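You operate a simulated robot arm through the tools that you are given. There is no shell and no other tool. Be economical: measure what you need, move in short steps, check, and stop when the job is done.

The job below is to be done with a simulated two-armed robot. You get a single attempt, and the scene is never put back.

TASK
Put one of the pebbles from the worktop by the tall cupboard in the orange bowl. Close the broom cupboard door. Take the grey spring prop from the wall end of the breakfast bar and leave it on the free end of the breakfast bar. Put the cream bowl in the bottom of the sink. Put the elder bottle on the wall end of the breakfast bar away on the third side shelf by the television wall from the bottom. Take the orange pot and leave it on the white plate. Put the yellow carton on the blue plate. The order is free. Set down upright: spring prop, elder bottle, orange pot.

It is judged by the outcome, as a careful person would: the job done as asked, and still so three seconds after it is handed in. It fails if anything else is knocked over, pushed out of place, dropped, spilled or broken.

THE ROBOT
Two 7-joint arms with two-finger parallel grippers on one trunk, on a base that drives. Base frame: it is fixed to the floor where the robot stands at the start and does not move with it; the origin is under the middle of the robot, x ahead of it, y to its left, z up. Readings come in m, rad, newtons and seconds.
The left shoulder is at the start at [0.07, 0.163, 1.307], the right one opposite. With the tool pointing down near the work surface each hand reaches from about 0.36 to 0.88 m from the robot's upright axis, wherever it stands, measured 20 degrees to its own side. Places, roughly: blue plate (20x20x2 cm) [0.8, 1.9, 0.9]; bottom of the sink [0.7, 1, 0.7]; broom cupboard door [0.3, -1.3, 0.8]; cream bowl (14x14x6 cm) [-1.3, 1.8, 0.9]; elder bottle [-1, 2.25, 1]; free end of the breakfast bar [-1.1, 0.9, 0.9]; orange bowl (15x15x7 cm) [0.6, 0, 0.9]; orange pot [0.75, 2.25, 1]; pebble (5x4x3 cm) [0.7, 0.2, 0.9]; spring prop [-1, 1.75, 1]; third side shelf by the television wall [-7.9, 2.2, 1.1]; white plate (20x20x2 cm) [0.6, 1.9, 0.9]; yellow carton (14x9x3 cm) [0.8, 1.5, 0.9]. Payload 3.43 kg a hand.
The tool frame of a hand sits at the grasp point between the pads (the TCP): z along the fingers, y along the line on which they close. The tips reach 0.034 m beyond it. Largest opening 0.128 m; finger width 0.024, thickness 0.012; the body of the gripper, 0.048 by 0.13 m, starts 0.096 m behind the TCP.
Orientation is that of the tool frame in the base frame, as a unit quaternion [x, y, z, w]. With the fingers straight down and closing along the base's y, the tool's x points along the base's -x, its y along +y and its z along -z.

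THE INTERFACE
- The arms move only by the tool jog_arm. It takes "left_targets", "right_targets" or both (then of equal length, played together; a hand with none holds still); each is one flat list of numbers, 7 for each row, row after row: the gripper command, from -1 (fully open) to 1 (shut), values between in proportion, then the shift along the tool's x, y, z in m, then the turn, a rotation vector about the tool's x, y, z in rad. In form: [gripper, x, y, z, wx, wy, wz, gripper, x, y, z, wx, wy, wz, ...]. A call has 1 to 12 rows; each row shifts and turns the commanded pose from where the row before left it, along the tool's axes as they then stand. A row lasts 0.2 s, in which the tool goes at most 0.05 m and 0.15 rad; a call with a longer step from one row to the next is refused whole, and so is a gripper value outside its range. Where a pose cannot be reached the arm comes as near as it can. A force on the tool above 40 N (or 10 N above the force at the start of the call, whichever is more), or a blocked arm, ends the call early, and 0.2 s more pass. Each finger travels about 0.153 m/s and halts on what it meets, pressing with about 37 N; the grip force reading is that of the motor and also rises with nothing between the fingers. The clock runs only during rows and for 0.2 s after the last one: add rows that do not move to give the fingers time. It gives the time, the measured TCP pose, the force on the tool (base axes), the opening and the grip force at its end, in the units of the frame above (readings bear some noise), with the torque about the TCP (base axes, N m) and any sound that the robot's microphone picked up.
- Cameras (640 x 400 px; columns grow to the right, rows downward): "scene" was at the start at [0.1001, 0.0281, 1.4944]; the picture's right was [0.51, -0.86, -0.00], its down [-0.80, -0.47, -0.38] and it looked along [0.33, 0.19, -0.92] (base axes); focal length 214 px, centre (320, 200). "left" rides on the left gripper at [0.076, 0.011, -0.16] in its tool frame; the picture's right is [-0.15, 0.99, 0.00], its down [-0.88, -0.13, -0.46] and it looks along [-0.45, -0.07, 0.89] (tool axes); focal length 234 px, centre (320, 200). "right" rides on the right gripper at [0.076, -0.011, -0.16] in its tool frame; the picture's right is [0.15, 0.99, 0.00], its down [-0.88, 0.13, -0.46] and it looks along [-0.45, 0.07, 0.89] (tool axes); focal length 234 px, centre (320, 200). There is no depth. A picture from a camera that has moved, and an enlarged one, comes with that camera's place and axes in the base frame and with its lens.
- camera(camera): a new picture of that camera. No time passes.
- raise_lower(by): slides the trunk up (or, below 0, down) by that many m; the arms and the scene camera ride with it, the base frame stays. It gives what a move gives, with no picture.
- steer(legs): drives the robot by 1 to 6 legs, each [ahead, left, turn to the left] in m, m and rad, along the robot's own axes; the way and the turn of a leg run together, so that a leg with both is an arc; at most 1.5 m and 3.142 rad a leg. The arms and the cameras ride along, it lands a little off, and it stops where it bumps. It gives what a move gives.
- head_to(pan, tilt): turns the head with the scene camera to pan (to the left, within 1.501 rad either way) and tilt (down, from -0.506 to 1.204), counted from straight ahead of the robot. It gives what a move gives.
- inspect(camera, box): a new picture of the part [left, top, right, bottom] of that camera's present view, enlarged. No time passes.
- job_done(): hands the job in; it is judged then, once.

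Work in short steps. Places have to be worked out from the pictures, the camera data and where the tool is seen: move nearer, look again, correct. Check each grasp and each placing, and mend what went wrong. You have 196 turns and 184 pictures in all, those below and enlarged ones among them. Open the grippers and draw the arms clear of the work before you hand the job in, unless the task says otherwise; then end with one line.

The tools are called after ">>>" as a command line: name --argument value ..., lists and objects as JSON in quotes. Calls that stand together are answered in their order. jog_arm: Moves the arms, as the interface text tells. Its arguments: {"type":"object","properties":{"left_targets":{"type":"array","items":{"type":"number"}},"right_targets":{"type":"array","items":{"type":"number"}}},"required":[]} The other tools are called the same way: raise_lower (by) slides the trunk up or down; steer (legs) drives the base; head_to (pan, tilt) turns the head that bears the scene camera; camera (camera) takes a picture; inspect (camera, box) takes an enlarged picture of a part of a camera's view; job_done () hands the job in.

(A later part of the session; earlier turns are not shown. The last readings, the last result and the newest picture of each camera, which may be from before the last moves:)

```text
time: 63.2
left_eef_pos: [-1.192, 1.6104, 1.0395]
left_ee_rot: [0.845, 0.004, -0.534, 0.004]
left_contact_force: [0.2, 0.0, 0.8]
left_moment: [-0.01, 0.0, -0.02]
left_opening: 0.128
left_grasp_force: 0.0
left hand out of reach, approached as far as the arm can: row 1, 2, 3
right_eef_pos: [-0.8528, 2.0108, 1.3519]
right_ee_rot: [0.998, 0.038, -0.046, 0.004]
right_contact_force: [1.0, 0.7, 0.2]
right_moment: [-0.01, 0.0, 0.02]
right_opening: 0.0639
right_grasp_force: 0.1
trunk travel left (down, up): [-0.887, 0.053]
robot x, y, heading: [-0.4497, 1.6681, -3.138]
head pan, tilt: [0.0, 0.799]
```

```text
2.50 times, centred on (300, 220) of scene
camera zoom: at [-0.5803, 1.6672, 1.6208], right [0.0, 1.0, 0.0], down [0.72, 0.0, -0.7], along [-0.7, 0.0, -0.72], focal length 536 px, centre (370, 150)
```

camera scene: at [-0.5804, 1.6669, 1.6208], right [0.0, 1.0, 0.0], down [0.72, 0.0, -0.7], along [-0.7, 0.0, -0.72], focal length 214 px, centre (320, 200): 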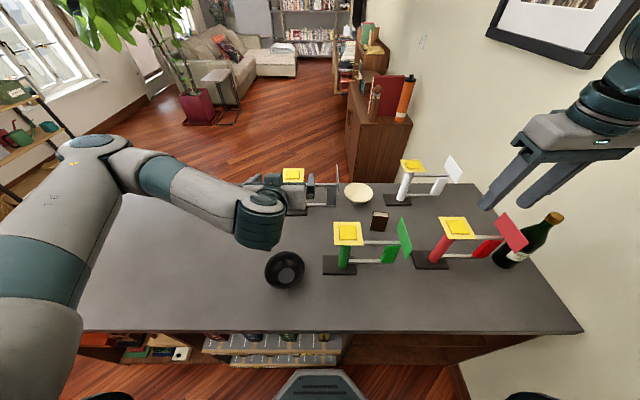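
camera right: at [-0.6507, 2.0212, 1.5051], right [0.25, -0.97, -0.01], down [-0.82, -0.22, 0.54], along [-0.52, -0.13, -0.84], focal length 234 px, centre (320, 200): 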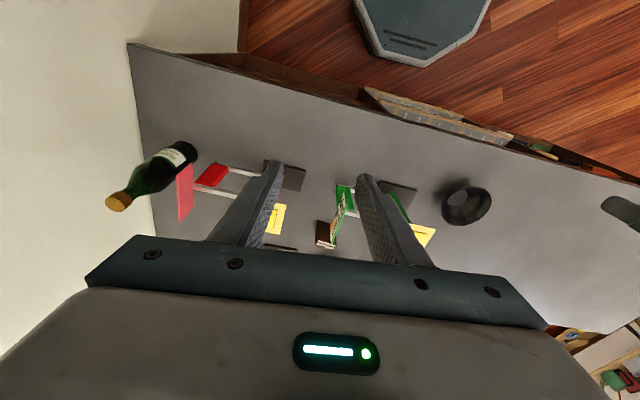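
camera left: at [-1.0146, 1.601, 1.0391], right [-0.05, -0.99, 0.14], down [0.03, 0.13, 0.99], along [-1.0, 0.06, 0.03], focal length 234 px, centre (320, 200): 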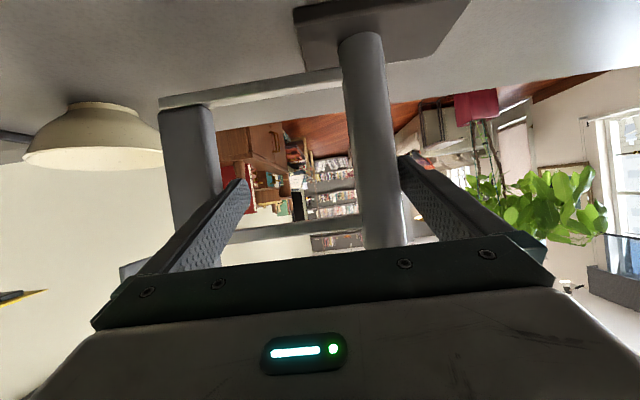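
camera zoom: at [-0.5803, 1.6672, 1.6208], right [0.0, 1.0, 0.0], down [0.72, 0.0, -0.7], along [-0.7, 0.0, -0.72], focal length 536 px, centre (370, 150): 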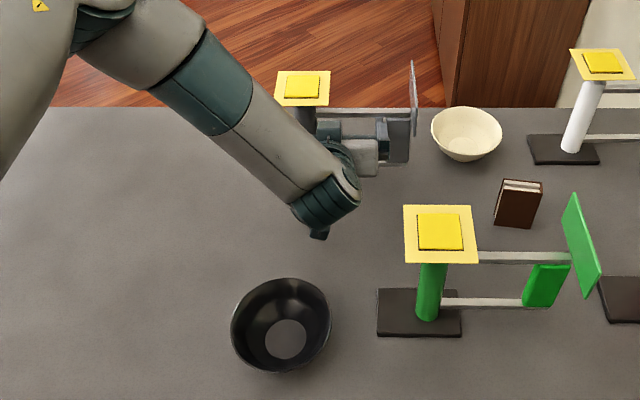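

The arm is at a joint limit and lies 5 cm off sideways, so I won't close here. I retreat and lower the trunk to give the arm better reach.

>>> jog_arm --left_targets '[-1, 0, 0, -0.04, 0, 0, 0, -1, 0, 0, -0.04, 0, 0, 0, -1, 0, 0, -0.04, 0, 0, 0, -1, -0.028, 0, -0.03, 0, 0, 0, -1, -0.028, 0, -0.03, 0, 0, 0, -1, -0.028, 0, -0.03, 0, 0, 0, -1, -0.029, 0, -0.03, 0, 0, 0, -1, -0.029, 0, -0.029, 0, 0, 0, -1, 0, 0, 0, 0, 0, 0]'

>>> raise_lower --by -0.16

>>> camera --camera "scene"

```text
time: 65.2
left_eef_pos: [-1.0058, 1.6098, 1.2827]
left_ee_rot: [0.844, 0.002, -0.537, 0.002]
left_contact_force: [-0.2, -0.2, 0.2]
left_moment: [0.01, 0.02, 0.02]
left_opening: 0.1281
left_grasp_force: 0.1
right_eef_pos: [-0.8551, 2.0106, 1.3523]
right_ee_rot: [0.998, 0.038, -0.047, 0.003]
right_contact_force: [-1.5, 0.3, 0.0]
right_moment: [0.01, -0.02, -0.01]
right_opening: 0.0643
right_grasp_force: 0.0
trunk travel left (down, up): [-0.887, 0.053]
robot x, y, heading: [-0.4475, 1.664, -3.136]
head pan, tilt: [0.0, 0.799]
```

```text
time: 67.0
left_eef_pos: [-1.0058, 1.6103, 1.1228]
left_ee_rot: [0.843, 0.001, -0.538, 0.001]
left_contact_force: [-0.2, 0.2, 1.2]
left_moment: [-0.01, -0.02, -0.02]
left_opening: 0.1276
left_grasp_force: 0.1
right_eef_pos: [-0.8529, 2.0116, 1.1928]
right_ee_rot: [0.998, 0.037, -0.046, 0.004]
right_contact_force: [0.6, 0.2, 0.0]
right_moment: [0.01, -0.02, 0.0]
right_opening: 0.0639
right_grasp_force: 0.1
trunk travel left (down, up): [-0.727, 0.213]
robot x, y, heading: [-0.449, 1.6662, -3.134]
head pan, tilt: [0.0, 0.799]
```

```text
154 pictures are left
camera scene: at [-0.5803, 1.667, 1.4608], right [0.0, 1.0, 0.0], down [0.72, 0.0, -0.7], along [-0.7, 0.0, -0.72], focal length 214 px, centre (320, 200)
```

scene: 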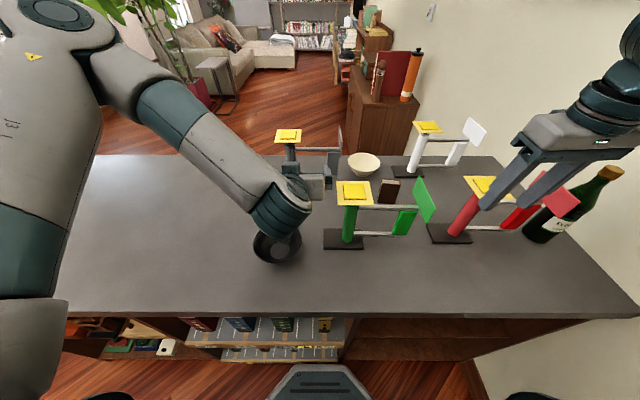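

The hand is now at (-1.006, 1.610, 1.123). I move to the pre-grasp point again, correcting sideways.

>>> jog_arm --left_targets '[-1, 0.0085, 0.024, 0.02, 0, 0, 0, -1, 0.0085, 0.024, 0.032, 0, 0, 0, -1, 0.0085, 0, 0.035, 0, 0, 0, -1, 0, 0, 0, 0, 0, 0]'

>>> camera --camera "left"

```text
time: 68.0
left_eef_pos: [-1.0732, 1.5634, 1.0636]
left_ee_rot: [0.844, 0.001, -0.537, 0.001]
left_contact_force: [0.5, 0.4, 0.7]
left_moment: [0.01, -0.01, -0.01]
left_opening: 0.1283
left_grasp_force: 0.1
right_eef_pos: [-0.8532, 2.0112, 1.1927]
right_ee_rot: [0.998, 0.038, -0.047, 0.003]
right_contact_force: [-0.1, -0.7, -0.5]
right_moment: [0.03, 0.04, 0.01]
right_opening: 0.0639
right_grasp_force: 0.3
trunk travel left (down, up): [-0.727, 0.213]
robot x, y, heading: [-0.4487, 1.6673, -3.14]
head pan, tilt: [0.0, 0.799]
```

```text
153 pictures are left
camera left: at [-0.8975, 1.552, 1.0616], right [-0.06, -0.99, 0.13], down [0.04, 0.13, 0.99], along [-1.0, 0.06, 0.03], focal length 234 px, centre (320, 200)
```

left: 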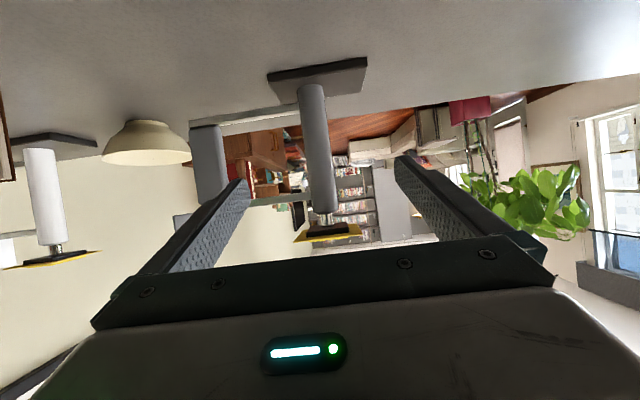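

Reached exactly, post centred. I advance around the post.

>>> jog_arm --left_targets '[-1, 0, 0, 0.04, 0, 0, 0, -1, 0, 0, 0.04, 0, 0, 0, -1, 0, 0, 0.04, 0, 0, 0, -1, 0, 0, 0.028, 0, 0, 0, -1, 0, 0, 0, 0, 0, 0]'

>>> camera --camera "left"

>>> inspect --camera "scene" --box '[220, 110, 380, 270]'

```text
time: 69.2
left_eef_pos: [-1.2087, 1.5621, 1.0023]
left_ee_rot: [0.844, 0.001, -0.537, 0.0]
left_contact_force: [-0.1, -1.0, -0.4]
left_moment: [-0.03, -0.02, 0.04]
left_opening: 0.1278
left_grasp_force: 0.1
right_eef_pos: [-0.8512, 2.0105, 1.1937]
right_ee_rot: [0.998, 0.037, -0.048, 0.004]
right_contact_force: [0.6, 0.2, -0.3]
right_moment: [-0.04, 0.01, 0.0]
right_opening: 0.0641
right_grasp_force: 0.0
trunk travel left (down, up): [-0.727, 0.213]
robot x, y, heading: [-0.449, 1.6645, -3.143]
head pan, tilt: [0.0, 0.799]
```

```text
152 pictures are left
camera left: at [-1.0327, 1.5514, 0.9992], right [-0.06, -0.99, 0.13], down [0.04, 0.13, 0.99], along [-1.0, 0.06, 0.03], focal length 234 px, centre (320, 200)
```

left: 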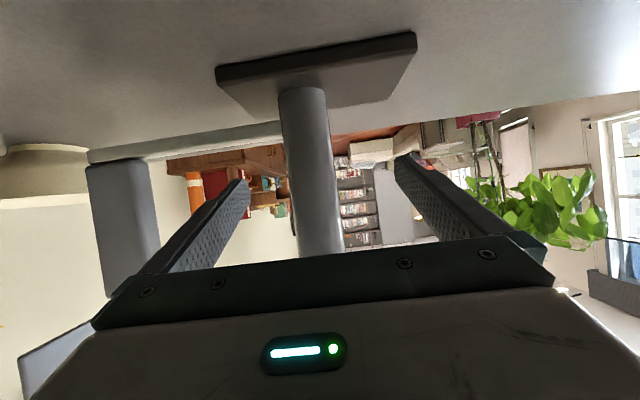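

```text
2.50 times, centred on (300, 190) of scene
camera zoom: at [-0.5796, 1.6667, 1.4608], right [0.0, 1.0, 0.0], down [0.72, 0.0, -0.7], along [-0.7, 0.0, -0.72], focal length 536 px, centre (370, 225)
```

zoom: 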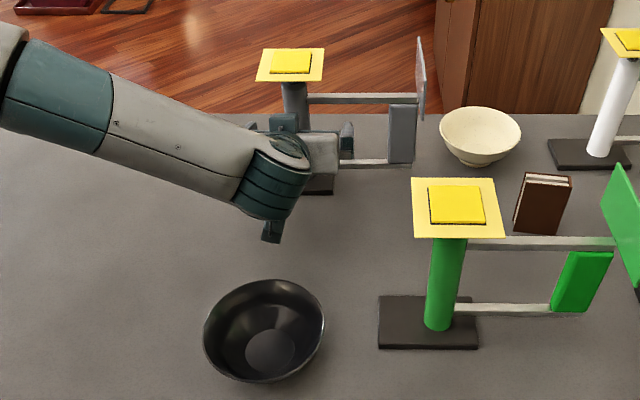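

The post is centred between the pads. I close the gripper.

>>> jog_arm --left_targets '[-0.3, 0, 0, 0, 0, 0, 0, 0.2, 0, 0, 0, 0, 0, 0, 0.6, 0, 0, 0, 0, 0, 0, 1, 0, 0, 0, 0, 0, 0, 1, 0, 0, 0, 0, 0, 0]'

>>> camera --camera "left"

```text
time: 70.4
left_eef_pos: [-1.209, 1.5623, 1.0011]
left_ee_rot: [0.844, 0.001, -0.537, 0.001]
left_contact_force: [0.6, 0.3, 0.9]
left_moment: [-0.08, -0.01, -0.02]
left_opening: 0.0331
left_grasp_force: 37.1
right_eef_pos: [-0.8532, 2.0114, 1.1924]
right_ee_rot: [0.998, 0.036, -0.047, 0.004]
right_contact_force: [-0.6, 0.6, -0.3]
right_moment: [0.03, -0.02, 0.04]
right_opening: 0.064
right_grasp_force: 0.1
trunk travel left (down, up): [-0.727, 0.213]
robot x, y, heading: [-0.449, 1.6705, -3.139]
head pan, tilt: [0.0, 0.799]
```

```text
150 pictures are left
camera left: at [-1.0328, 1.5518, 0.9992], right [-0.06, -0.99, 0.13], down [0.04, 0.13, 0.99], along [-1.0, 0.06, 0.03], focal length 234 px, centre (320, 200)
```

left: 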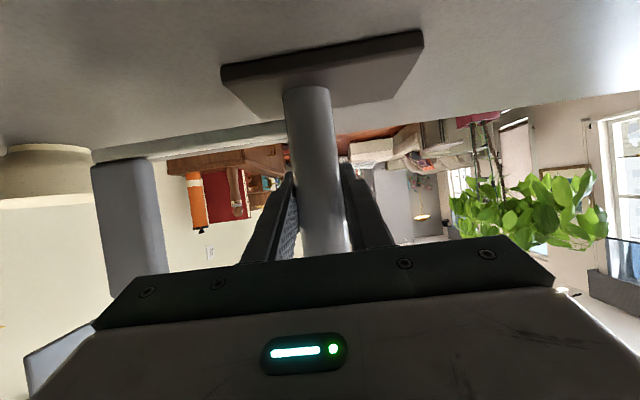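

The post is gripped. I lift with the trunk so the arm keeps its shape, then check.

>>> raise_lower --by 0.1

>>> camera --camera "left"

>>> camera --camera "scene"

```text
time: 71.8
left_eef_pos: [-1.209, 1.562, 1.0996]
left_ee_rot: [0.844, 0.002, -0.536, 0.002]
left_contact_force: [0.5, 0.5, -3.2]
left_moment: [-0.04, 0.03, 0.0]
left_opening: 0.0331
left_grasp_force: 37.2
right_eef_pos: [-0.8542, 2.0113, 1.2918]
right_ee_rot: [0.998, 0.038, -0.046, 0.004]
right_contact_force: [-0.5, -0.1, -0.2]
right_moment: [-0.02, -0.01, 0.0]
right_opening: 0.0639
right_grasp_force: 0.1
trunk travel left (down, up): [-0.827, 0.113]
robot x, y, heading: [-0.4481, 1.6642, -3.14]
head pan, tilt: [0.0, 0.799]
```

```text
149 pictures are left
camera left: at [-1.0335, 1.5517, 1.0985], right [-0.06, -0.99, 0.13], down [0.04, 0.13, 0.99], along [-1.0, 0.06, 0.03], focal length 234 px, centre (320, 200)
```

left: 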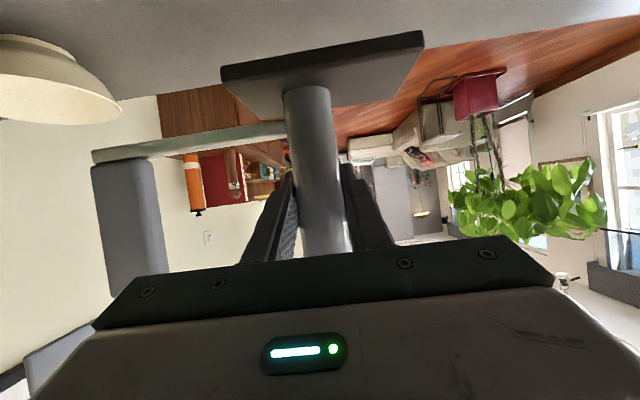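

```text
148 pictures are left
camera scene: at [-0.5813, 1.667, 1.5606], right [0.0, 1.0, 0.0], down [0.72, 0.0, -0.7], along [-0.7, 0.0, -0.72], focal length 214 px, centre (320, 200)
```

scene: 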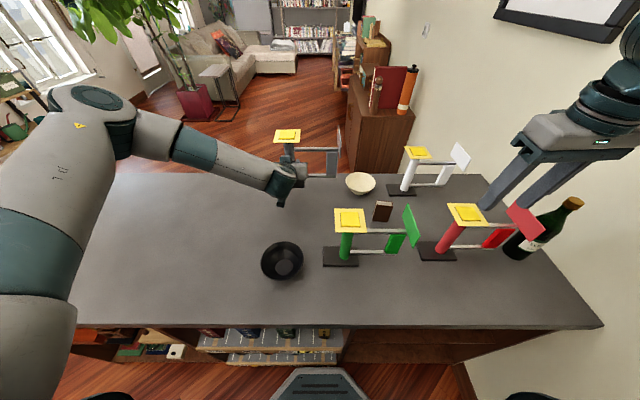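

The prop hangs upright. I back off slightly and drive left to the free end of the bar.

>>> steer --legs '[[-0.04, 0, 0], [0, 0.68, 0]]'

>>> camera --camera "scene"

>>> camera --camera "left"

```text
time: 76.0
left_eef_pos: [-1.1658, 0.8798, 1.0999]
left_ee_rot: [0.843, 0.003, -0.538, 0.002]
left_contact_force: [0.3, -0.2, -3.7]
left_moment: [-0.01, 0.05, 0.04]
left_opening: 0.0332
left_grasp_force: 37.3
right_eef_pos: [-0.8112, 1.3284, 1.2916]
right_ee_rot: [0.998, 0.039, -0.046, 0.004]
right_contact_force: [-1.1, 0.8, -0.1]
right_moment: [-0.01, 0.02, 0.0]
right_opening: 0.0643
right_grasp_force: 0.1
trunk travel left (down, up): [-0.827, 0.113]
robot x, y, heading: [-0.4089, 0.9863, -3.133]
head pan, tilt: [0.0, 0.799]
```

```text
147 pictures are left
camera scene: at [-0.5384, 0.9851, 1.5607], right [-0.01, 1.0, 0.0], down [0.72, 0.0, -0.7], along [-0.7, 0.0, -0.72], focal length 214 px, centre (320, 200)
```

scene: 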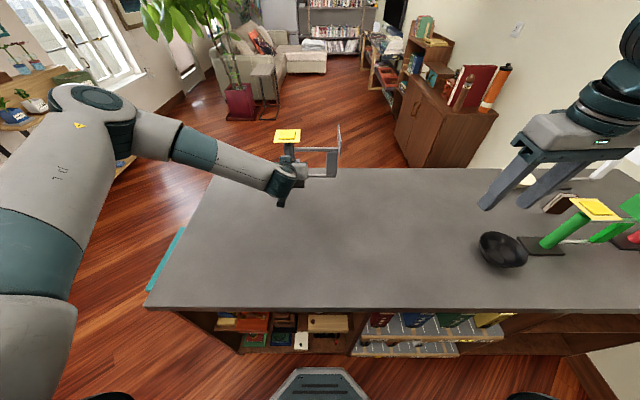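

```text
146 pictures are left
camera left: at [-0.9906, 0.8691, 1.0989], right [-0.06, -0.99, 0.13], down [0.04, 0.13, 0.99], along [-1.0, 0.06, 0.03], focal length 234 px, centre (320, 200)
```

left: 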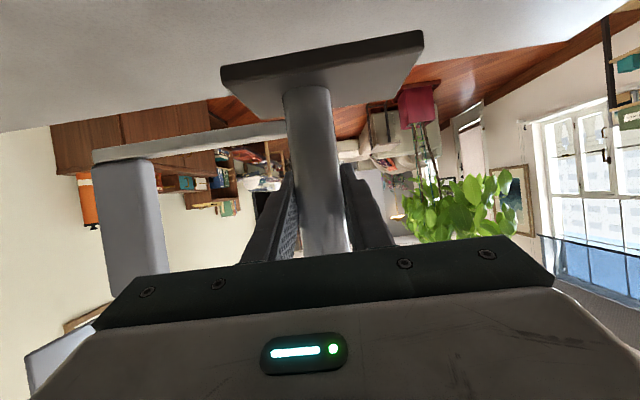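

The prop is over the clear free end (about -1.17, 0.88). I lower by 0.098.

>>> raise_lower --by -0.098

>>> camera --camera "left"

```text
time: 77.3
left_eef_pos: [-1.1662, 0.8794, 1.0015]
left_ee_rot: [0.844, 0.002, -0.537, 0.002]
left_contact_force: [-0.1, 0.1, -3.3]
left_moment: [-0.01, 0.03, -0.02]
left_opening: 0.0334
left_grasp_force: 37.2
right_eef_pos: [-0.81, 1.3273, 1.194]
right_ee_rot: [0.998, 0.038, -0.046, 0.004]
right_contact_force: [-0.8, 0.7, 0.1]
right_moment: [-0.01, -0.01, 0.02]
right_opening: 0.0638
right_grasp_force: 0.1
trunk travel left (down, up): [-0.729, 0.211]
robot x, y, heading: [-0.4076, 0.9847, -3.134]
head pan, tilt: [0.0, 0.799]
```

```text
145 pictures are left
camera left: at [-0.9903, 0.8683, 1.001], right [-0.06, -0.99, 0.13], down [0.04, 0.13, 0.99], along [-1.0, 0.06, 0.03], focal length 234 px, centre (320, 200)
```

left: 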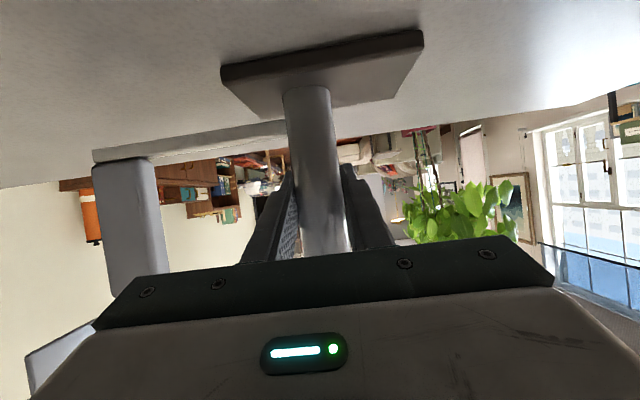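

The weight still hangs on the hand (-3.3 N). I lower a few more millimetres.

>>> raise_lower --by -0.003

```text
time: 77.8
left_eef_pos: [-1.1664, 0.8796, 1.0011]
left_ee_rot: [0.843, 0.002, -0.538, 0.002]
left_contact_force: [-0.5, -0.6, 3.9]
left_moment: [-0.3, -0.28, -0.05]
left_opening: 0.0335
left_grasp_force: 36.9
right_eef_pos: [-0.8104, 1.327, 1.1918]
right_ee_rot: [0.998, 0.039, -0.046, 0.004]
right_contact_force: [-0.2, -0.3, 0.7]
right_moment: [-0.02, 0.03, -0.01]
right_opening: 0.0641
right_grasp_force: 0.1
trunk travel left (down, up): [-0.726, 0.214]
robot x, y, heading: [-0.4066, 0.9884, -3.136]
head pan, tilt: [0.0, 0.799]
```

It is resting on the bar now. I open and retreat along the tool axis.

>>> jog_arm --left_targets '[0.3, 0, 0, 0, 0, 0, 0, -0.3, 0, 0, 0, 0, 0, 0, -1, 0, 0, 0, 0, 0, 0, -1, 0, 0, 0, 0, 0, 0, -1, 0, 0, -0.04, 0, 0, 0, -1, 0, 0, -0.04, 0, 0, 0, -1, 0, 0, -0.04, 0, 0, 0, -1, 0, 0, -0.04, 0, 0, 0]'

>>> camera --camera "scene"

```text
time: 79.6
left_eef_pos: [-1.0215, 0.8815, 1.0654]
left_ee_rot: [0.844, 0.002, -0.537, 0.001]
left_contact_force: [0.7, 0.7, 0.0]
left_moment: [0.0, 0.0, -0.01]
left_opening: 0.1279
left_grasp_force: 0.0
right_eef_pos: [-0.8096, 1.3275, 1.1916]
right_ee_rot: [0.998, 0.039, -0.048, 0.003]
right_contact_force: [0.7, 0.6, 0.5]
right_moment: [0.01, 0.03, -0.03]
right_opening: 0.0642
right_grasp_force: 0.1
trunk travel left (down, up): [-0.726, 0.214]
robot x, y, heading: [-0.4056, 0.9864, -3.136]
head pan, tilt: [0.0, 0.799]
```

```text
144 pictures are left
camera scene: at [-0.5369, 0.9844, 1.4599], right [-0.01, 1.0, 0.0], down [0.72, 0.0, -0.7], along [-0.7, 0.0, -0.72], focal length 214 px, centre (320, 200)
```

scene: 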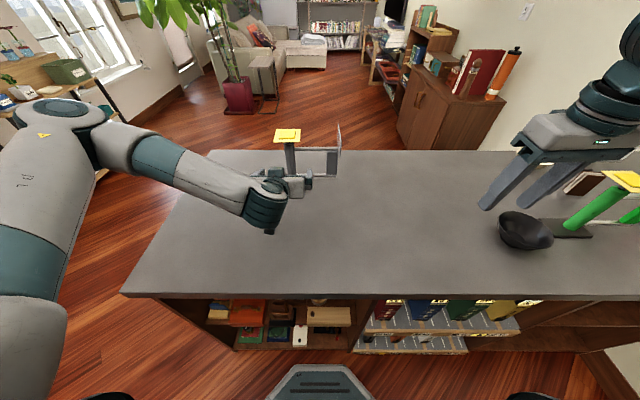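

The grey prop stands upright at the free end. I turn the left hand back to vertical and raise the trunk for the drive back to the wall end.

>>> jog_arm --left_targets '[-1, 0, 0, -0.03, 0, 0, 0, -1, 0, 0, 0, 0, 0.142, 0, -1, 0, 0, 0, 0, 0.142, 0, -1, 0, 0, 0, 0, 0.142, 0, -1, 0, 0, 0, 0, 0.142, 0, -1, 0, 0, 0, 0, 0.142, 0, -1, 0, 0, 0, 0, 0.142, 0, -1, 0, 0, 0, 0, 0.142, 0, -1, 0, 0, 0, 0, 0.14, 0, -1, 0, 0, 0, 0, 0, 0]'

>>> raise_lower --by 0.2

>>> steer --legs '[[0, -0.86, 0]]'

>>> camera --camera "scene"

>>> camera --camera "left"

```text
time: 81.8
left_eef_pos: [-0.9943, 0.8794, 1.0792]
left_ee_rot: [1.0, 0.002, 0.001, 0.0]
left_contact_force: [-0.1, -0.2, -0.3]
left_moment: [0.02, 0.01, 0.0]
left_opening: 0.1279
left_grasp_force: 0.1
right_eef_pos: [-0.8109, 1.3284, 1.1916]
right_ee_rot: [0.998, 0.039, -0.047, 0.003]
right_contact_force: [0.1, -0.3, -0.9]
right_moment: [-0.02, 0.03, -0.03]
right_opening: 0.0639
right_grasp_force: 0.0
trunk travel left (down, up): [-0.726, 0.214]
robot x, y, heading: [-0.4109, 0.9853, -3.136]
head pan, tilt: [0.0, 0.799]
```

```text
time: 84.0
left_eef_pos: [-0.9932, 0.8802, 1.279]
left_ee_rot: [1.0, 0.003, 0.0, -0.001]
left_contact_force: [0.8, -0.5, 1.1]
left_moment: [0.04, 0.03, 0.01]
left_opening: 0.1277
left_grasp_force: 0.1
right_eef_pos: [-0.8102, 1.3277, 1.3916]
right_ee_rot: [0.998, 0.038, -0.046, 0.003]
right_contact_force: [-0.3, -1.1, 0.4]
right_moment: [-0.02, 0.01, -0.01]
right_opening: 0.0639
right_grasp_force: 0.0
trunk travel left (down, up): [-0.926, 0.014]
robot x, y, heading: [-0.4059, 0.9856, -3.136]
head pan, tilt: [0.0, 0.799]
```

```text
time: 87.9
left_eef_pos: [-0.9938, 1.6497, 1.2796]
left_ee_rot: [1.0, 0.001, -0.001, -0.004]
left_contact_force: [-0.2, 0.6, 0.6]
left_moment: [-0.01, -0.01, -0.02]
left_opening: 0.1282
left_grasp_force: 0.1
right_eef_pos: [-0.812, 2.0943, 1.3963]
right_ee_rot: [0.998, 0.04, -0.048, 0.0]
right_contact_force: [0.0, -1.3, -0.9]
right_moment: [0.04, 0.01, -0.02]
right_opening: 0.0637
right_grasp_force: 0.0
trunk travel left (down, up): [-0.926, 0.014]
robot x, y, heading: [-0.4101, 1.7671, -3.141]
head pan, tilt: [0.0, 0.799]
stopped in leg 1: the robot was blocked; the commanded pose is now the measured one
```

```text
143 pictures are left
camera scene: at [-0.5371, 1.7504, 1.6605], right [-0.01, 1.0, 0.01], down [0.72, 0.01, -0.7], along [-0.7, 0.0, -0.72], focal length 214 px, centre (320, 200)
```

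scene: 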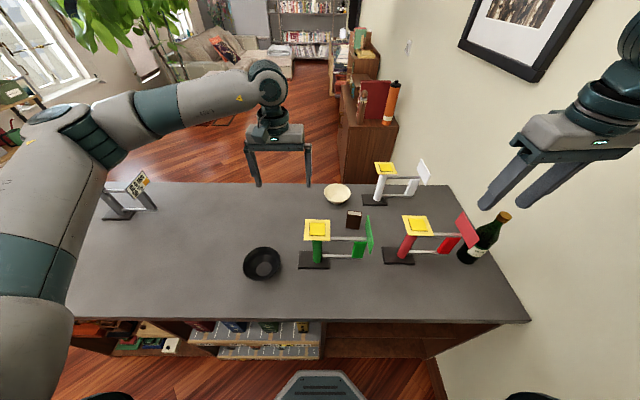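

```text
142 pictures are left
camera left: at [-0.919, 1.6373, 1.4391], right [-0.14, -0.99, -0.01], down [-0.88, 0.12, 0.46], along [-0.45, 0.07, -0.89], focal length 234 px, centre (320, 200)
```

left: 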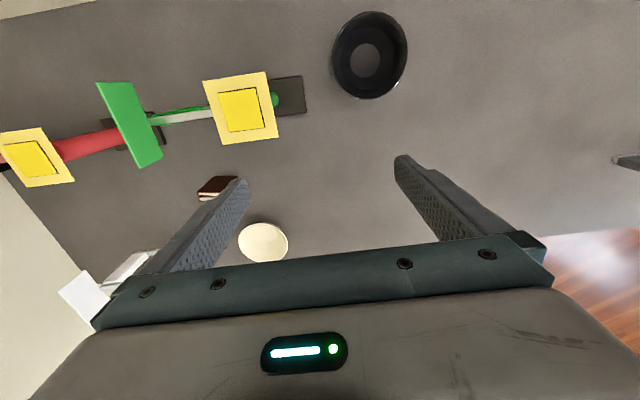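

The drive was blocked on the right side, probably the right elbow near the wall. I ease back left and look right.

>>> steer --legs '[[0, 0.05, 0]]'

>>> head_to --pan -1.5 --tilt 0.3

>>> camera --camera "scene"

```text
time: 88.6
left_eef_pos: [-0.9933, 1.6485, 1.2804]
left_ee_rot: [1.0, 0.002, -0.001, -0.004]
left_contact_force: [0.0, 0.8, 0.9]
left_moment: [0.0, -0.01, -0.01]
left_opening: 0.128
left_grasp_force: 0.0
right_eef_pos: [-0.8112, 2.0951, 1.3942]
right_ee_rot: [0.998, 0.042, -0.048, 0.0]
right_contact_force: [0.1, 0.0, 0.8]
right_moment: [0.0, -0.01, -0.02]
right_opening: 0.0642
right_grasp_force: 0.1
trunk travel left (down, up): [-0.926, 0.014]
robot x, y, heading: [-0.41, 1.7604, -3.134]
head pan, tilt: [0.0, 0.799]
stopped in leg 1: the robot was blocked; the commanded pose is now the measured one
```

```text
time: 90.2
left_eef_pos: [-0.9941, 1.6486, 1.2792]
left_ee_rot: [1.0, 0.002, 0.0, -0.003]
left_contact_force: [-0.4, 0.2, 0.1]
left_moment: [0.02, -0.01, -0.01]
left_opening: 0.128
left_grasp_force: 0.1
right_eef_pos: [-0.8119, 2.0954, 1.3952]
right_ee_rot: [0.998, 0.04, -0.047, 0.001]
right_contact_force: [0.3, -0.6, -0.2]
right_moment: [0.01, 0.03, 0.01]
right_opening: 0.064
right_grasp_force: 0.0
trunk travel left (down, up): [-0.926, 0.014]
robot x, y, heading: [-0.4105, 1.7635, -3.138]
head pan, tilt: [-1.499, 0.3]
```

```text
141 pictures are left
camera scene: at [-0.4639, 1.844, 1.7048], right [1.0, 0.08, 0.0], down [0.02, -0.29, -0.96], along [-0.08, 0.95, -0.29], focal length 214 px, centre (320, 200)
```

scene: 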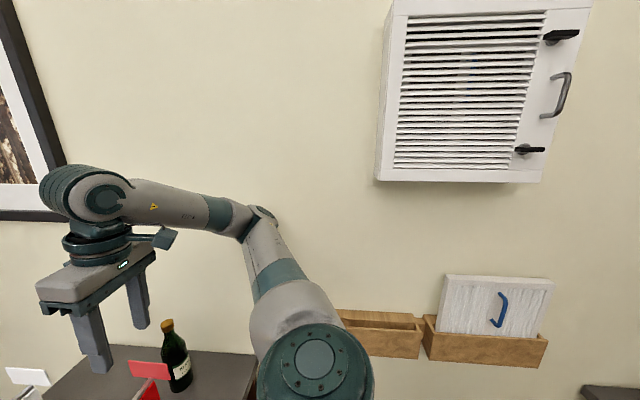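

The right elbow seems to lean against the wall. I pull the right hand inward to draw the elbow off the wall.

>>> jog_arm --right_targets '[0, 0, 0.04, 0, 0, 0, 0, 0, 0, 0.04, 0, 0, 0, 0, 0, 0, 0.04, 0, 0, 0, 0, 0, 0, 0.04, 0, 0, 0, 0]'

>>> camera --camera "scene"

```text
time: 91.2
left_eef_pos: [-0.9988, 1.6598, 1.2782]
left_ee_rot: [1.0, 0.002, 0.001, 0.001]
left_contact_force: [0.1, 0.8, 0.3]
left_moment: [0.02, -0.03, 0.01]
left_opening: 0.1277
left_grasp_force: 0.0
right_eef_pos: [-0.8027, 1.9451, 1.3895]
right_ee_rot: [0.998, 0.041, -0.044, 0.004]
right_contact_force: [-0.1, 0.5, 0.3]
right_moment: [-0.02, -0.01, 0.02]
right_opening: 0.064
right_grasp_force: 0.0
trunk travel left (down, up): [-0.926, 0.014]
robot x, y, heading: [-0.4068, 1.7646, -3.135]
head pan, tilt: [-1.499, 0.3]
```

```text
140 pictures are left
camera scene: at [-0.4697, 1.8565, 1.704], right [1.0, 0.08, 0.0], down [0.02, -0.29, -0.96], along [-0.07, 0.95, -0.3], focal length 214 px, centre (320, 200)
```

scene: 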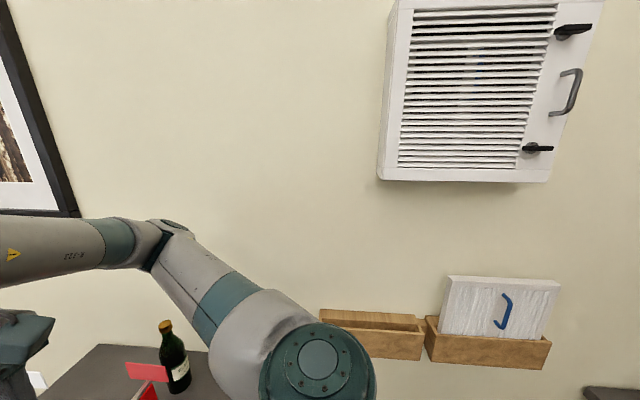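

Free again. I edge forward and bring the left hand above the near-left rim of the cream bowl (centre about (-1.27, 1.84)).

>>> steer --legs '[[0.03, 0, 0]]'

>>> jog_arm --left_targets '[-0.25, -0.042, -0.02, 0, 0, 0, 0, -0.25, -0.042, -0.02, 0, 0, 0, 0, -0.25, -0.042, -0.02, 0, 0, 0, 0, -0.25, -0.042, -0.02, 0, 0, 0, 0, -0.25, -0.042, -0.02, 0.02, 0, 0, 0, -0.25, -0.03, -0.014, 0.03, 0, 0, 0, -0.25, 0, 0, 0.03, 0, 0, 0, -0.25, 0, 0, 0, 0, 0, 0]'

>>> camera --camera "left"

>>> head_to --pan 0 --tilt 0.8

>>> camera --camera "scene"

```text
time: 92.0
left_eef_pos: [-1.0187, 1.6589, 1.2831]
left_ee_rot: [1.0, 0.002, -0.004, 0.0]
left_contact_force: [1.5, 0.2, -0.3]
left_moment: [-0.01, 0.13, -0.01]
left_opening: 0.128
left_grasp_force: 0.0
right_eef_pos: [-0.8221, 1.9447, 1.3922]
right_ee_rot: [0.998, 0.041, -0.05, 0.005]
right_contact_force: [1.0, -0.6, 0.2]
right_moment: [0.02, 0.08, -0.02]
right_opening: 0.0637
right_grasp_force: 0.1
trunk travel left (down, up): [-0.926, 0.014]
robot x, y, heading: [-0.4369, 1.7653, -3.13]
head pan, tilt: [-1.499, 0.3]
```

```text
refused: row 5 steps farther than a row can; nothing moved
```

```text
139 pictures are left
camera left: at [-0.9421, 1.6472, 1.4424], right [-0.14, -0.99, 0.0], down [-0.88, 0.13, 0.46], along [-0.46, 0.06, -0.89], focal length 234 px, centre (320, 200)
```

left: 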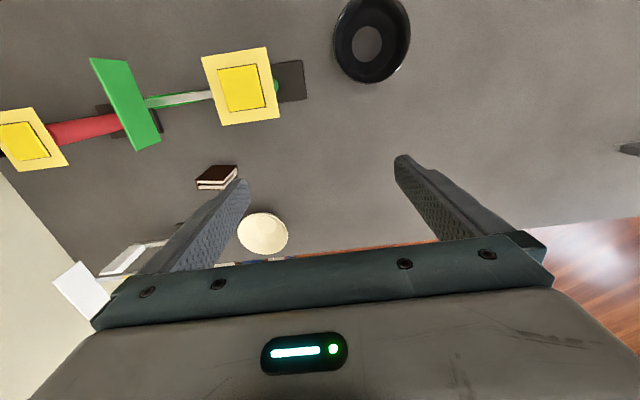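

```text
time: 93.6
left_eef_pos: [-1.0273, 1.6588, 1.2793]
left_ee_rot: [1.0, 0.003, 0.001, 0.0]
left_contact_force: [0.0, 0.4, -0.6]
left_moment: [0.01, -0.03, 0.01]
left_opening: 0.1277
left_grasp_force: 0.1
right_eef_pos: [-0.8314, 1.9435, 1.39]
right_ee_rot: [0.998, 0.041, -0.045, 0.004]
right_contact_force: [0.3, -0.1, 0.4]
right_moment: [0.02, -0.04, 0.02]
right_opening: 0.064
right_grasp_force: 0.1
trunk travel left (down, up): [-0.926, 0.014]
robot x, y, heading: [-0.4405, 1.7647, -3.134]
head pan, tilt: [0.0, 0.799]
```

```text
138 pictures are left
camera scene: at [-0.5713, 1.7627, 1.6596], right [-0.01, 1.0, 0.0], down [0.72, 0.0, -0.7], along [-0.7, 0.0, -0.72], focal length 214 px, centre (320, 200)
```

scene: 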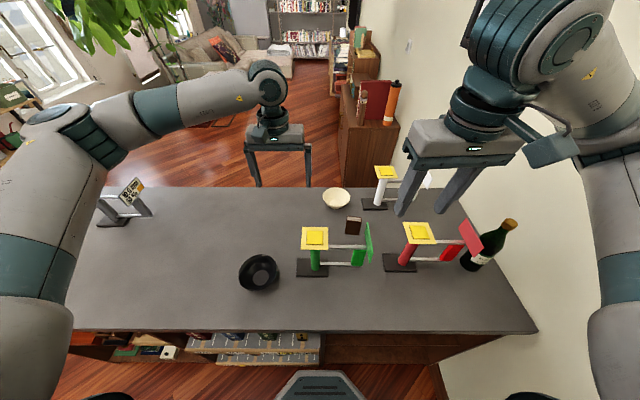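

One row was too long; I repeat with smaller steps, and zoom in on the placed grey prop which now looks different from this angle.

>>> jog_arm --left_targets '[-0.25, -0.041, -0.019, 0, 0, 0, 0, -0.25, -0.041, -0.019, 0, 0, 0, 0, -0.25, -0.041, -0.019, 0, 0, 0, 0, -0.25, -0.04, -0.019, 0, 0, 0, 0, -0.25, -0.04, -0.019, 0.0, 0, 0, 0, -0.25, -0.04, -0.019, 0.0, 0, 0, 0, -0.25, 0, 0, 0.04, 0, 0, 0, -0.25, 0, 0, 0.04, 0, 0, 0, -0.25, 0, 0, 0, 0, 0, 0]'

>>> camera --camera "left"

>>> inspect --camera "scene" --box '[60, 140, 220, 260]'

```text
time: 95.6
left_eef_pos: [-1.2322, 1.7517, 1.198]
left_ee_rot: [1.0, 0.002, -0.001, 0.002]
left_contact_force: [-0.6, 0.5, -0.1]
left_moment: [-0.02, 0.02, -0.01]
left_opening: 0.0802
left_grasp_force: 0.1
left hand out of reach, approached as far as the arm can: row 6
right_eef_pos: [-0.8288, 1.9471, 1.39]
right_ee_rot: [0.998, 0.041, -0.047, 0.005]
right_contact_force: [0.2, 0.5, 0.8]
right_moment: [0.01, 0.02, -0.02]
right_opening: 0.0638
right_grasp_force: 0.1
trunk travel left (down, up): [-0.926, 0.014]
robot x, y, heading: [-0.4397, 1.761, -3.133]
head pan, tilt: [0.0, 0.799]
```

```text
137 pictures are left
camera left: at [-1.1568, 1.7399, 1.358], right [-0.14, -0.99, 0.0], down [-0.88, 0.13, 0.46], along [-0.45, 0.06, -0.89], focal length 234 px, centre (320, 200)
```

left: 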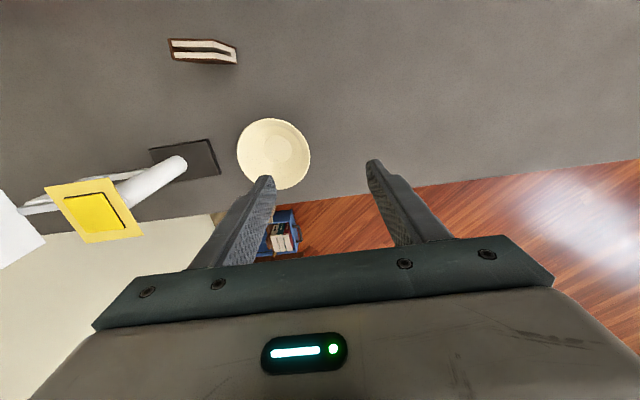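

```text
3.33 times, centred on (140, 200) of scene
camera zoom: at [-0.5689, 1.7649, 1.6599], right [-0.01, 1.0, 0.0], down [0.72, 0.0, -0.7], along [-0.7, -0.01, -0.72], focal length 715 px, centre (920, 200)
```

zoom: 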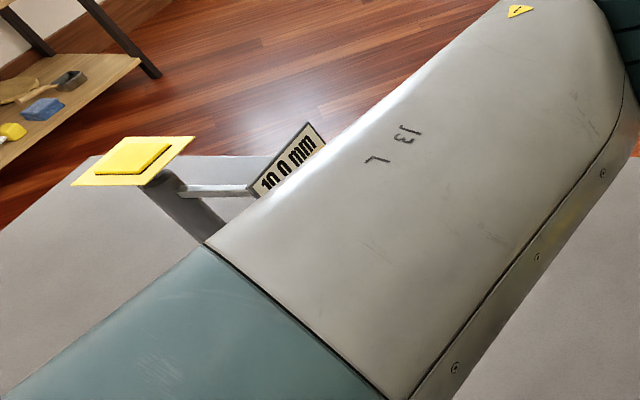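

The grey prop stands fine. Bowl centre measured at (-1.258, 1.834); vertical reach is at its limit, so I pitch the hand 26° forward and line up with the rim at y≈1.768.

>>> jog_arm --left_targets '[-0.25, 0, 0, 0, 0, -0.15, 0, -0.25, 0, 0, 0, 0, -0.15, 0, -0.25, 0, 0, 0, 0, -0.15, 0, -0.25, -0.0234, -0.016, 0.0113, 0, 0, 0, -0.25, 0, 0, 0, 0, 0, 0]'

>>> raise_lower --by -0.16

>>> camera --camera "left"

>>> inspect --camera "scene" --box '[220, 100, 460, 250]'

```text
time: 96.8
left_eef_pos: [-1.2568, 1.7696, 1.1978]
left_ee_rot: [0.975, 0.003, -0.223, 0.001]
left_contact_force: [0.1, 0.0, 0.2]
left_moment: [-0.03, 0.03, 0.01]
left_opening: 0.0801
left_grasp_force: 0.1
right_eef_pos: [-0.8295, 1.9448, 1.3891]
right_ee_rot: [0.998, 0.041, -0.047, 0.003]
right_contact_force: [-0.3, -0.3, -0.5]
right_moment: [0.01, 0.0, 0.02]
right_opening: 0.0639
right_grasp_force: 0.0
trunk travel left (down, up): [-0.926, 0.014]
robot x, y, heading: [-0.4372, 1.764, -3.135]
head pan, tilt: [0.0, 0.799]
```

```text
time: 98.6
left_eef_pos: [-1.2566, 1.7698, 1.0377]
left_ee_rot: [0.975, 0.003, -0.224, 0.0]
left_contact_force: [-0.1, 0.0, -0.1]
left_moment: [-0.02, 0.02, -0.02]
left_opening: 0.0804
left_grasp_force: 0.1
right_eef_pos: [-0.8304, 1.9437, 1.2303]
right_ee_rot: [0.998, 0.041, -0.047, 0.004]
right_contact_force: [0.3, -0.1, 0.1]
right_moment: [0.03, 0.03, -0.01]
right_opening: 0.064
right_grasp_force: 0.1
trunk travel left (down, up): [-0.766, 0.174]
robot x, y, heading: [-0.4414, 1.7639, -3.134]
head pan, tilt: [0.0, 0.799]
```

```text
135 pictures are left
camera left: at [-1.1201, 1.759, 1.1488], right [-0.13, -0.99, 0.06], down [-0.6, 0.13, 0.79], along [-0.79, 0.06, -0.61], focal length 234 px, centre (320, 200)
```

left: 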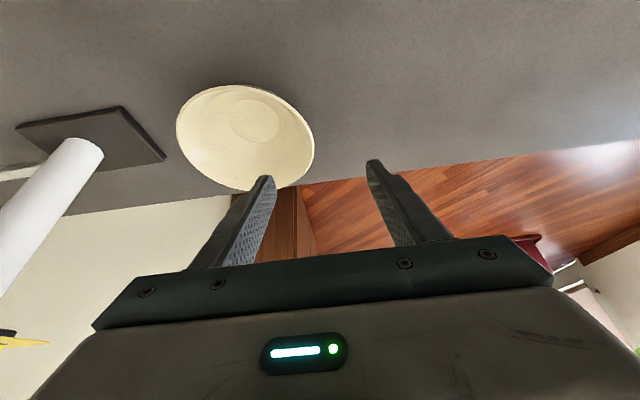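

```text
2.67 times, centred on (340, 175) of scene
camera zoom: at [-0.5698, 1.7626, 1.4998], right [-0.01, 1.0, 0.0], down [0.72, 0.0, -0.7], along [-0.7, 0.0, -0.72], focal length 572 px, centre (267, 267)
```

zoom: 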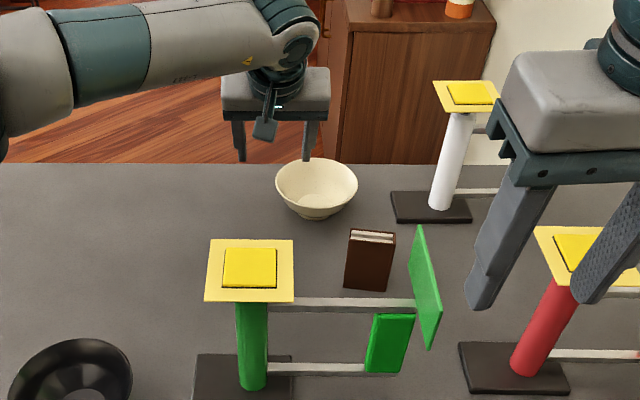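

The rim's near-left edge at y≈1.772 lines up with the hand. I lift the right hand for clearance and lower the trunk by 0.08.

>>> jog_arm --right_targets '[0, 0, 0, -0.05, 0, 0, 0, 0, 0, 0, -0.05, 0, 0, 0]'

>>> raise_lower --by -0.08

>>> camera --camera "left"

>>> inspect --camera "scene" --box '[240, 90, 400, 190]'

```text
time: 99.2
left_eef_pos: [-1.2558, 1.7698, 1.0381]
left_ee_rot: [0.975, 0.003, -0.223, 0.001]
left_contact_force: [-0.7, 0.0, 0.4]
left_moment: [0.04, 0.02, -0.01]
left_opening: 0.08
left_grasp_force: 0.1
right_eef_pos: [-0.819, 1.941, 1.3298]
right_ee_rot: [0.998, 0.042, -0.047, 0.003]
right_contact_force: [0.4, -0.1, 0.4]
right_moment: [0.01, 0.04, 0.0]
right_opening: 0.064
right_grasp_force: 0.1
trunk travel left (down, up): [-0.766, 0.174]
robot x, y, heading: [-0.4364, 1.7651, -3.133]
head pan, tilt: [0.0, 0.799]
```

```text
time: 100.4
left_eef_pos: [-1.2576, 1.7703, 0.9643]
left_ee_rot: [0.974, 0.003, -0.227, -0.001]
left_contact_force: [-6.4, 0.8, 19.7]
left_moment: [0.77, 0.3, 0.38]
left_opening: 0.08
left_grasp_force: 0.1
right_eef_pos: [-0.8198, 1.9408, 1.2512]
right_ee_rot: [0.998, 0.041, -0.048, 0.004]
right_contact_force: [0.6, -0.7, -0.2]
right_moment: [0.02, 0.03, 0.02]
right_opening: 0.0641
right_grasp_force: 0.1
trunk travel left (down, up): [-0.686, 0.254]
robot x, y, heading: [-0.4402, 1.7662, -3.133]
head pan, tilt: [0.0, 0.799]
```

```text
133 pictures are left
camera left: at [-1.1193, 1.7591, 1.073], right [-0.13, -0.99, 0.06], down [-0.59, 0.13, 0.8], along [-0.8, 0.06, -0.6], focal length 234 px, centre (320, 200)
```

left: 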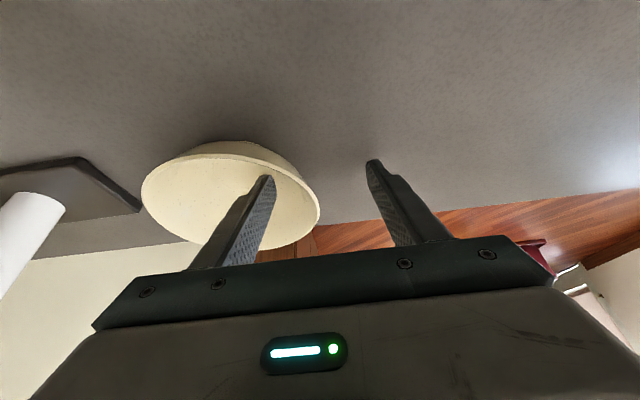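

```text
4.00 times, centred on (320, 140) of scene
camera zoom: at [-0.5675, 1.7626, 1.4205], right [-0.01, 1.0, 0.0], down [0.72, 0.0, -0.7], along [-0.7, 0.0, -0.72], focal length 858 px, centre (320, 440)
```

zoom: 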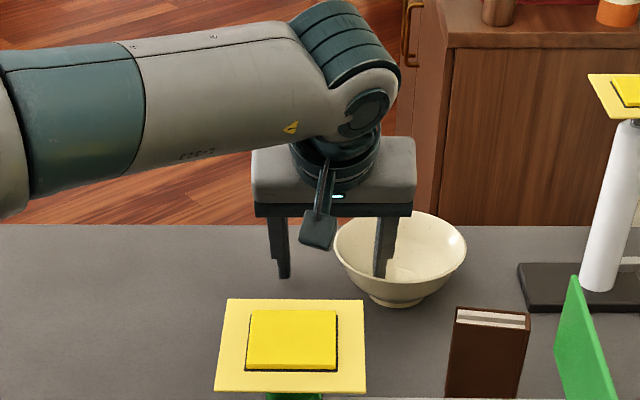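

The inner fingertip presses on the bowl's inside (about 20 N). I raise 15 mm to relieve it before closing.

>>> raise_lower --by 0.018

>>> camera --camera "left"

```text
time: 101.1
left_eef_pos: [-1.2549, 1.7704, 0.9757]
left_ee_rot: [0.975, 0.002, -0.222, 0.002]
left_contact_force: [0.3, 0.1, 0.0]
left_moment: [0.03, 0.01, -0.01]
left_opening: 0.08
left_grasp_force: 0.1
right_eef_pos: [-0.8205, 1.9423, 1.2673]
right_ee_rot: [0.998, 0.041, -0.048, 0.004]
right_contact_force: [0.3, 0.3, -0.4]
right_moment: [-0.01, 0.02, 0.01]
right_opening: 0.064
right_grasp_force: 0.0
trunk travel left (down, up): [-0.704, 0.236]
robot x, y, heading: [-0.4405, 1.7645, -3.133]
head pan, tilt: [0.0, 0.799]
```

```text
131 pictures are left
camera left: at [-1.1191, 1.7591, 1.0861], right [-0.13, -0.99, 0.06], down [-0.6, 0.13, 0.79], along [-0.79, 0.06, -0.61], focal length 234 px, centre (320, 200)
```

left: 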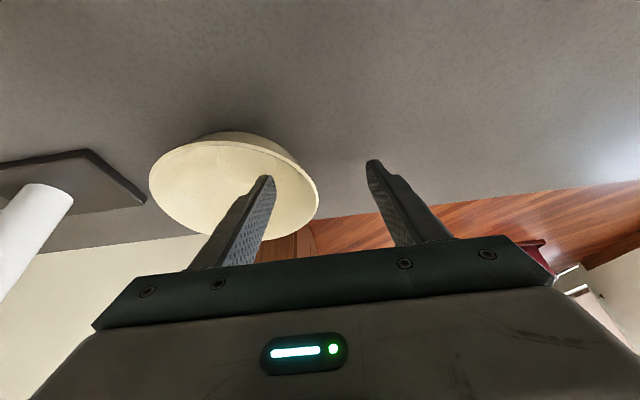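

Force gone and rim lies between the fingers. I close on the rim.

>>> jog_arm --left_targets '[0.1, 0, 0, 0, 0, 0, 0, 0.4, 0, 0, 0.006, 0, 0, 0, 0.7, 0, 0, 0, 0, 0, 0, 1, 0, 0, 0, 0, 0, 0, 1, 0, 0, 0, 0, 0, 0, 1, 0, 0, 0, 0, 0, 0]'

>>> camera --camera "left"

>>> inspect --camera "scene" --box '[240, 90, 400, 190]'

```text
time: 102.5
left_eef_pos: [-1.2559, 1.7699, 0.9743]
left_ee_rot: [0.975, 0.001, -0.224, 0.0]
left_contact_force: [6.4, 4.4, 20.8]
left_moment: [1.88, 0.03, -0.62]
left_opening: 0.0256
left_grasp_force: 37.1
right_eef_pos: [-0.8175, 1.9429, 1.2671]
right_ee_rot: [0.998, 0.041, -0.048, 0.004]
right_contact_force: [-0.8, -0.1, 0.4]
right_moment: [0.01, 0.01, 0.03]
right_opening: 0.0642
right_grasp_force: 0.1
trunk travel left (down, up): [-0.704, 0.236]
robot x, y, heading: [-0.4379, 1.7641, -3.134]
head pan, tilt: [0.0, 0.799]
```

```text
130 pictures are left
camera left: at [-1.119, 1.7589, 1.0843], right [-0.13, -0.99, 0.06], down [-0.59, 0.13, 0.8], along [-0.8, 0.06, -0.6], focal length 234 px, centre (320, 200)
```

left: 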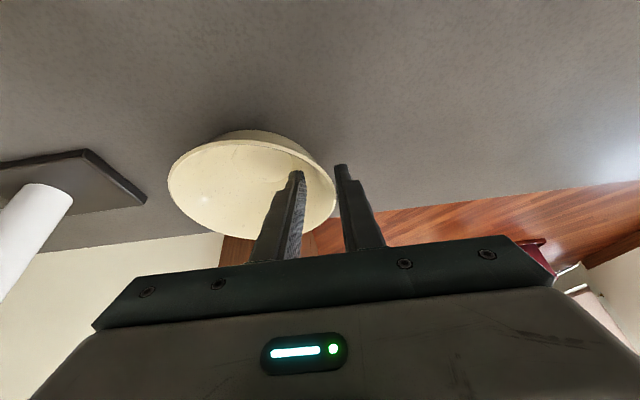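

```text
4.00 times, centred on (320, 140) of scene
camera zoom: at [-0.5657, 1.7632, 1.4383], right [-0.01, 1.0, 0.0], down [0.71, 0.0, -0.7], along [-0.7, 0.0, -0.71], focal length 858 px, centre (320, 440)
```

zoom: 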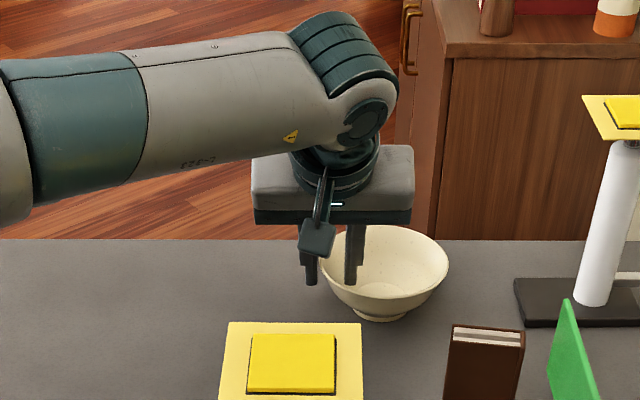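

The rim is pinched. I lift a little and look whether it holds.

>>> raise_lower --by 0.04

>>> camera --camera "left"

>>> inspect --camera "scene" --box '[240, 90, 400, 190]'

```text
time: 103.3
left_eef_pos: [-1.2572, 1.7668, 1.0111]
left_ee_rot: [0.975, 0.003, -0.223, 0.002]
left_contact_force: [3.3, 1.4, 11.3]
left_moment: [0.74, -0.22, -0.2]
left_opening: 0.0045
left_grasp_force: 37.1
right_eef_pos: [-0.8202, 1.9415, 1.3071]
right_ee_rot: [0.998, 0.042, -0.047, 0.003]
right_contact_force: [0.0, 0.1, 0.8]
right_moment: [0.02, 0.01, -0.06]
right_opening: 0.0639
right_grasp_force: 0.0
trunk travel left (down, up): [-0.744, 0.196]
robot x, y, heading: [-0.4412, 1.7643, -3.13]
head pan, tilt: [0.0, 0.799]
```

```text
128 pictures are left
camera left: at [-1.1204, 1.7567, 1.1223], right [-0.13, -0.99, 0.06], down [-0.59, 0.13, 0.79], along [-0.79, 0.06, -0.61], focal length 234 px, centre (320, 200)
```

left: 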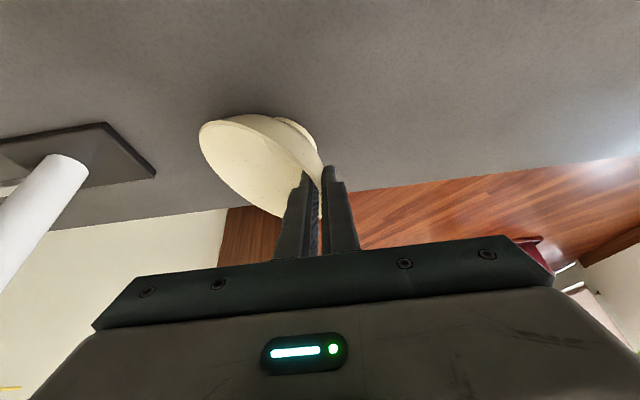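

```text
4.00 times, centred on (320, 140) of scene
camera zoom: at [-0.5676, 1.762, 1.478], right [-0.01, 1.0, 0.0], down [0.72, 0.01, -0.7], along [-0.7, 0.0, -0.72], focal length 858 px, centre (320, 440)
```

zoom: 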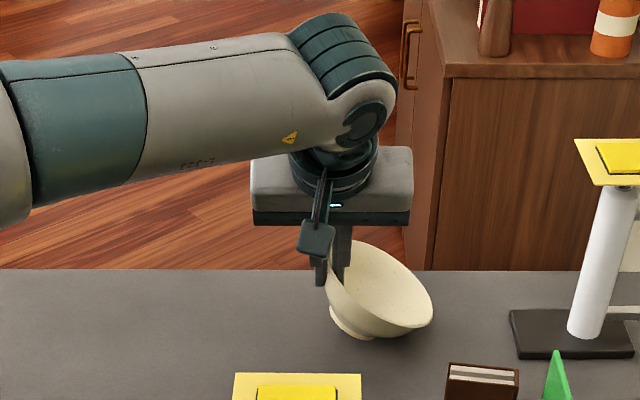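

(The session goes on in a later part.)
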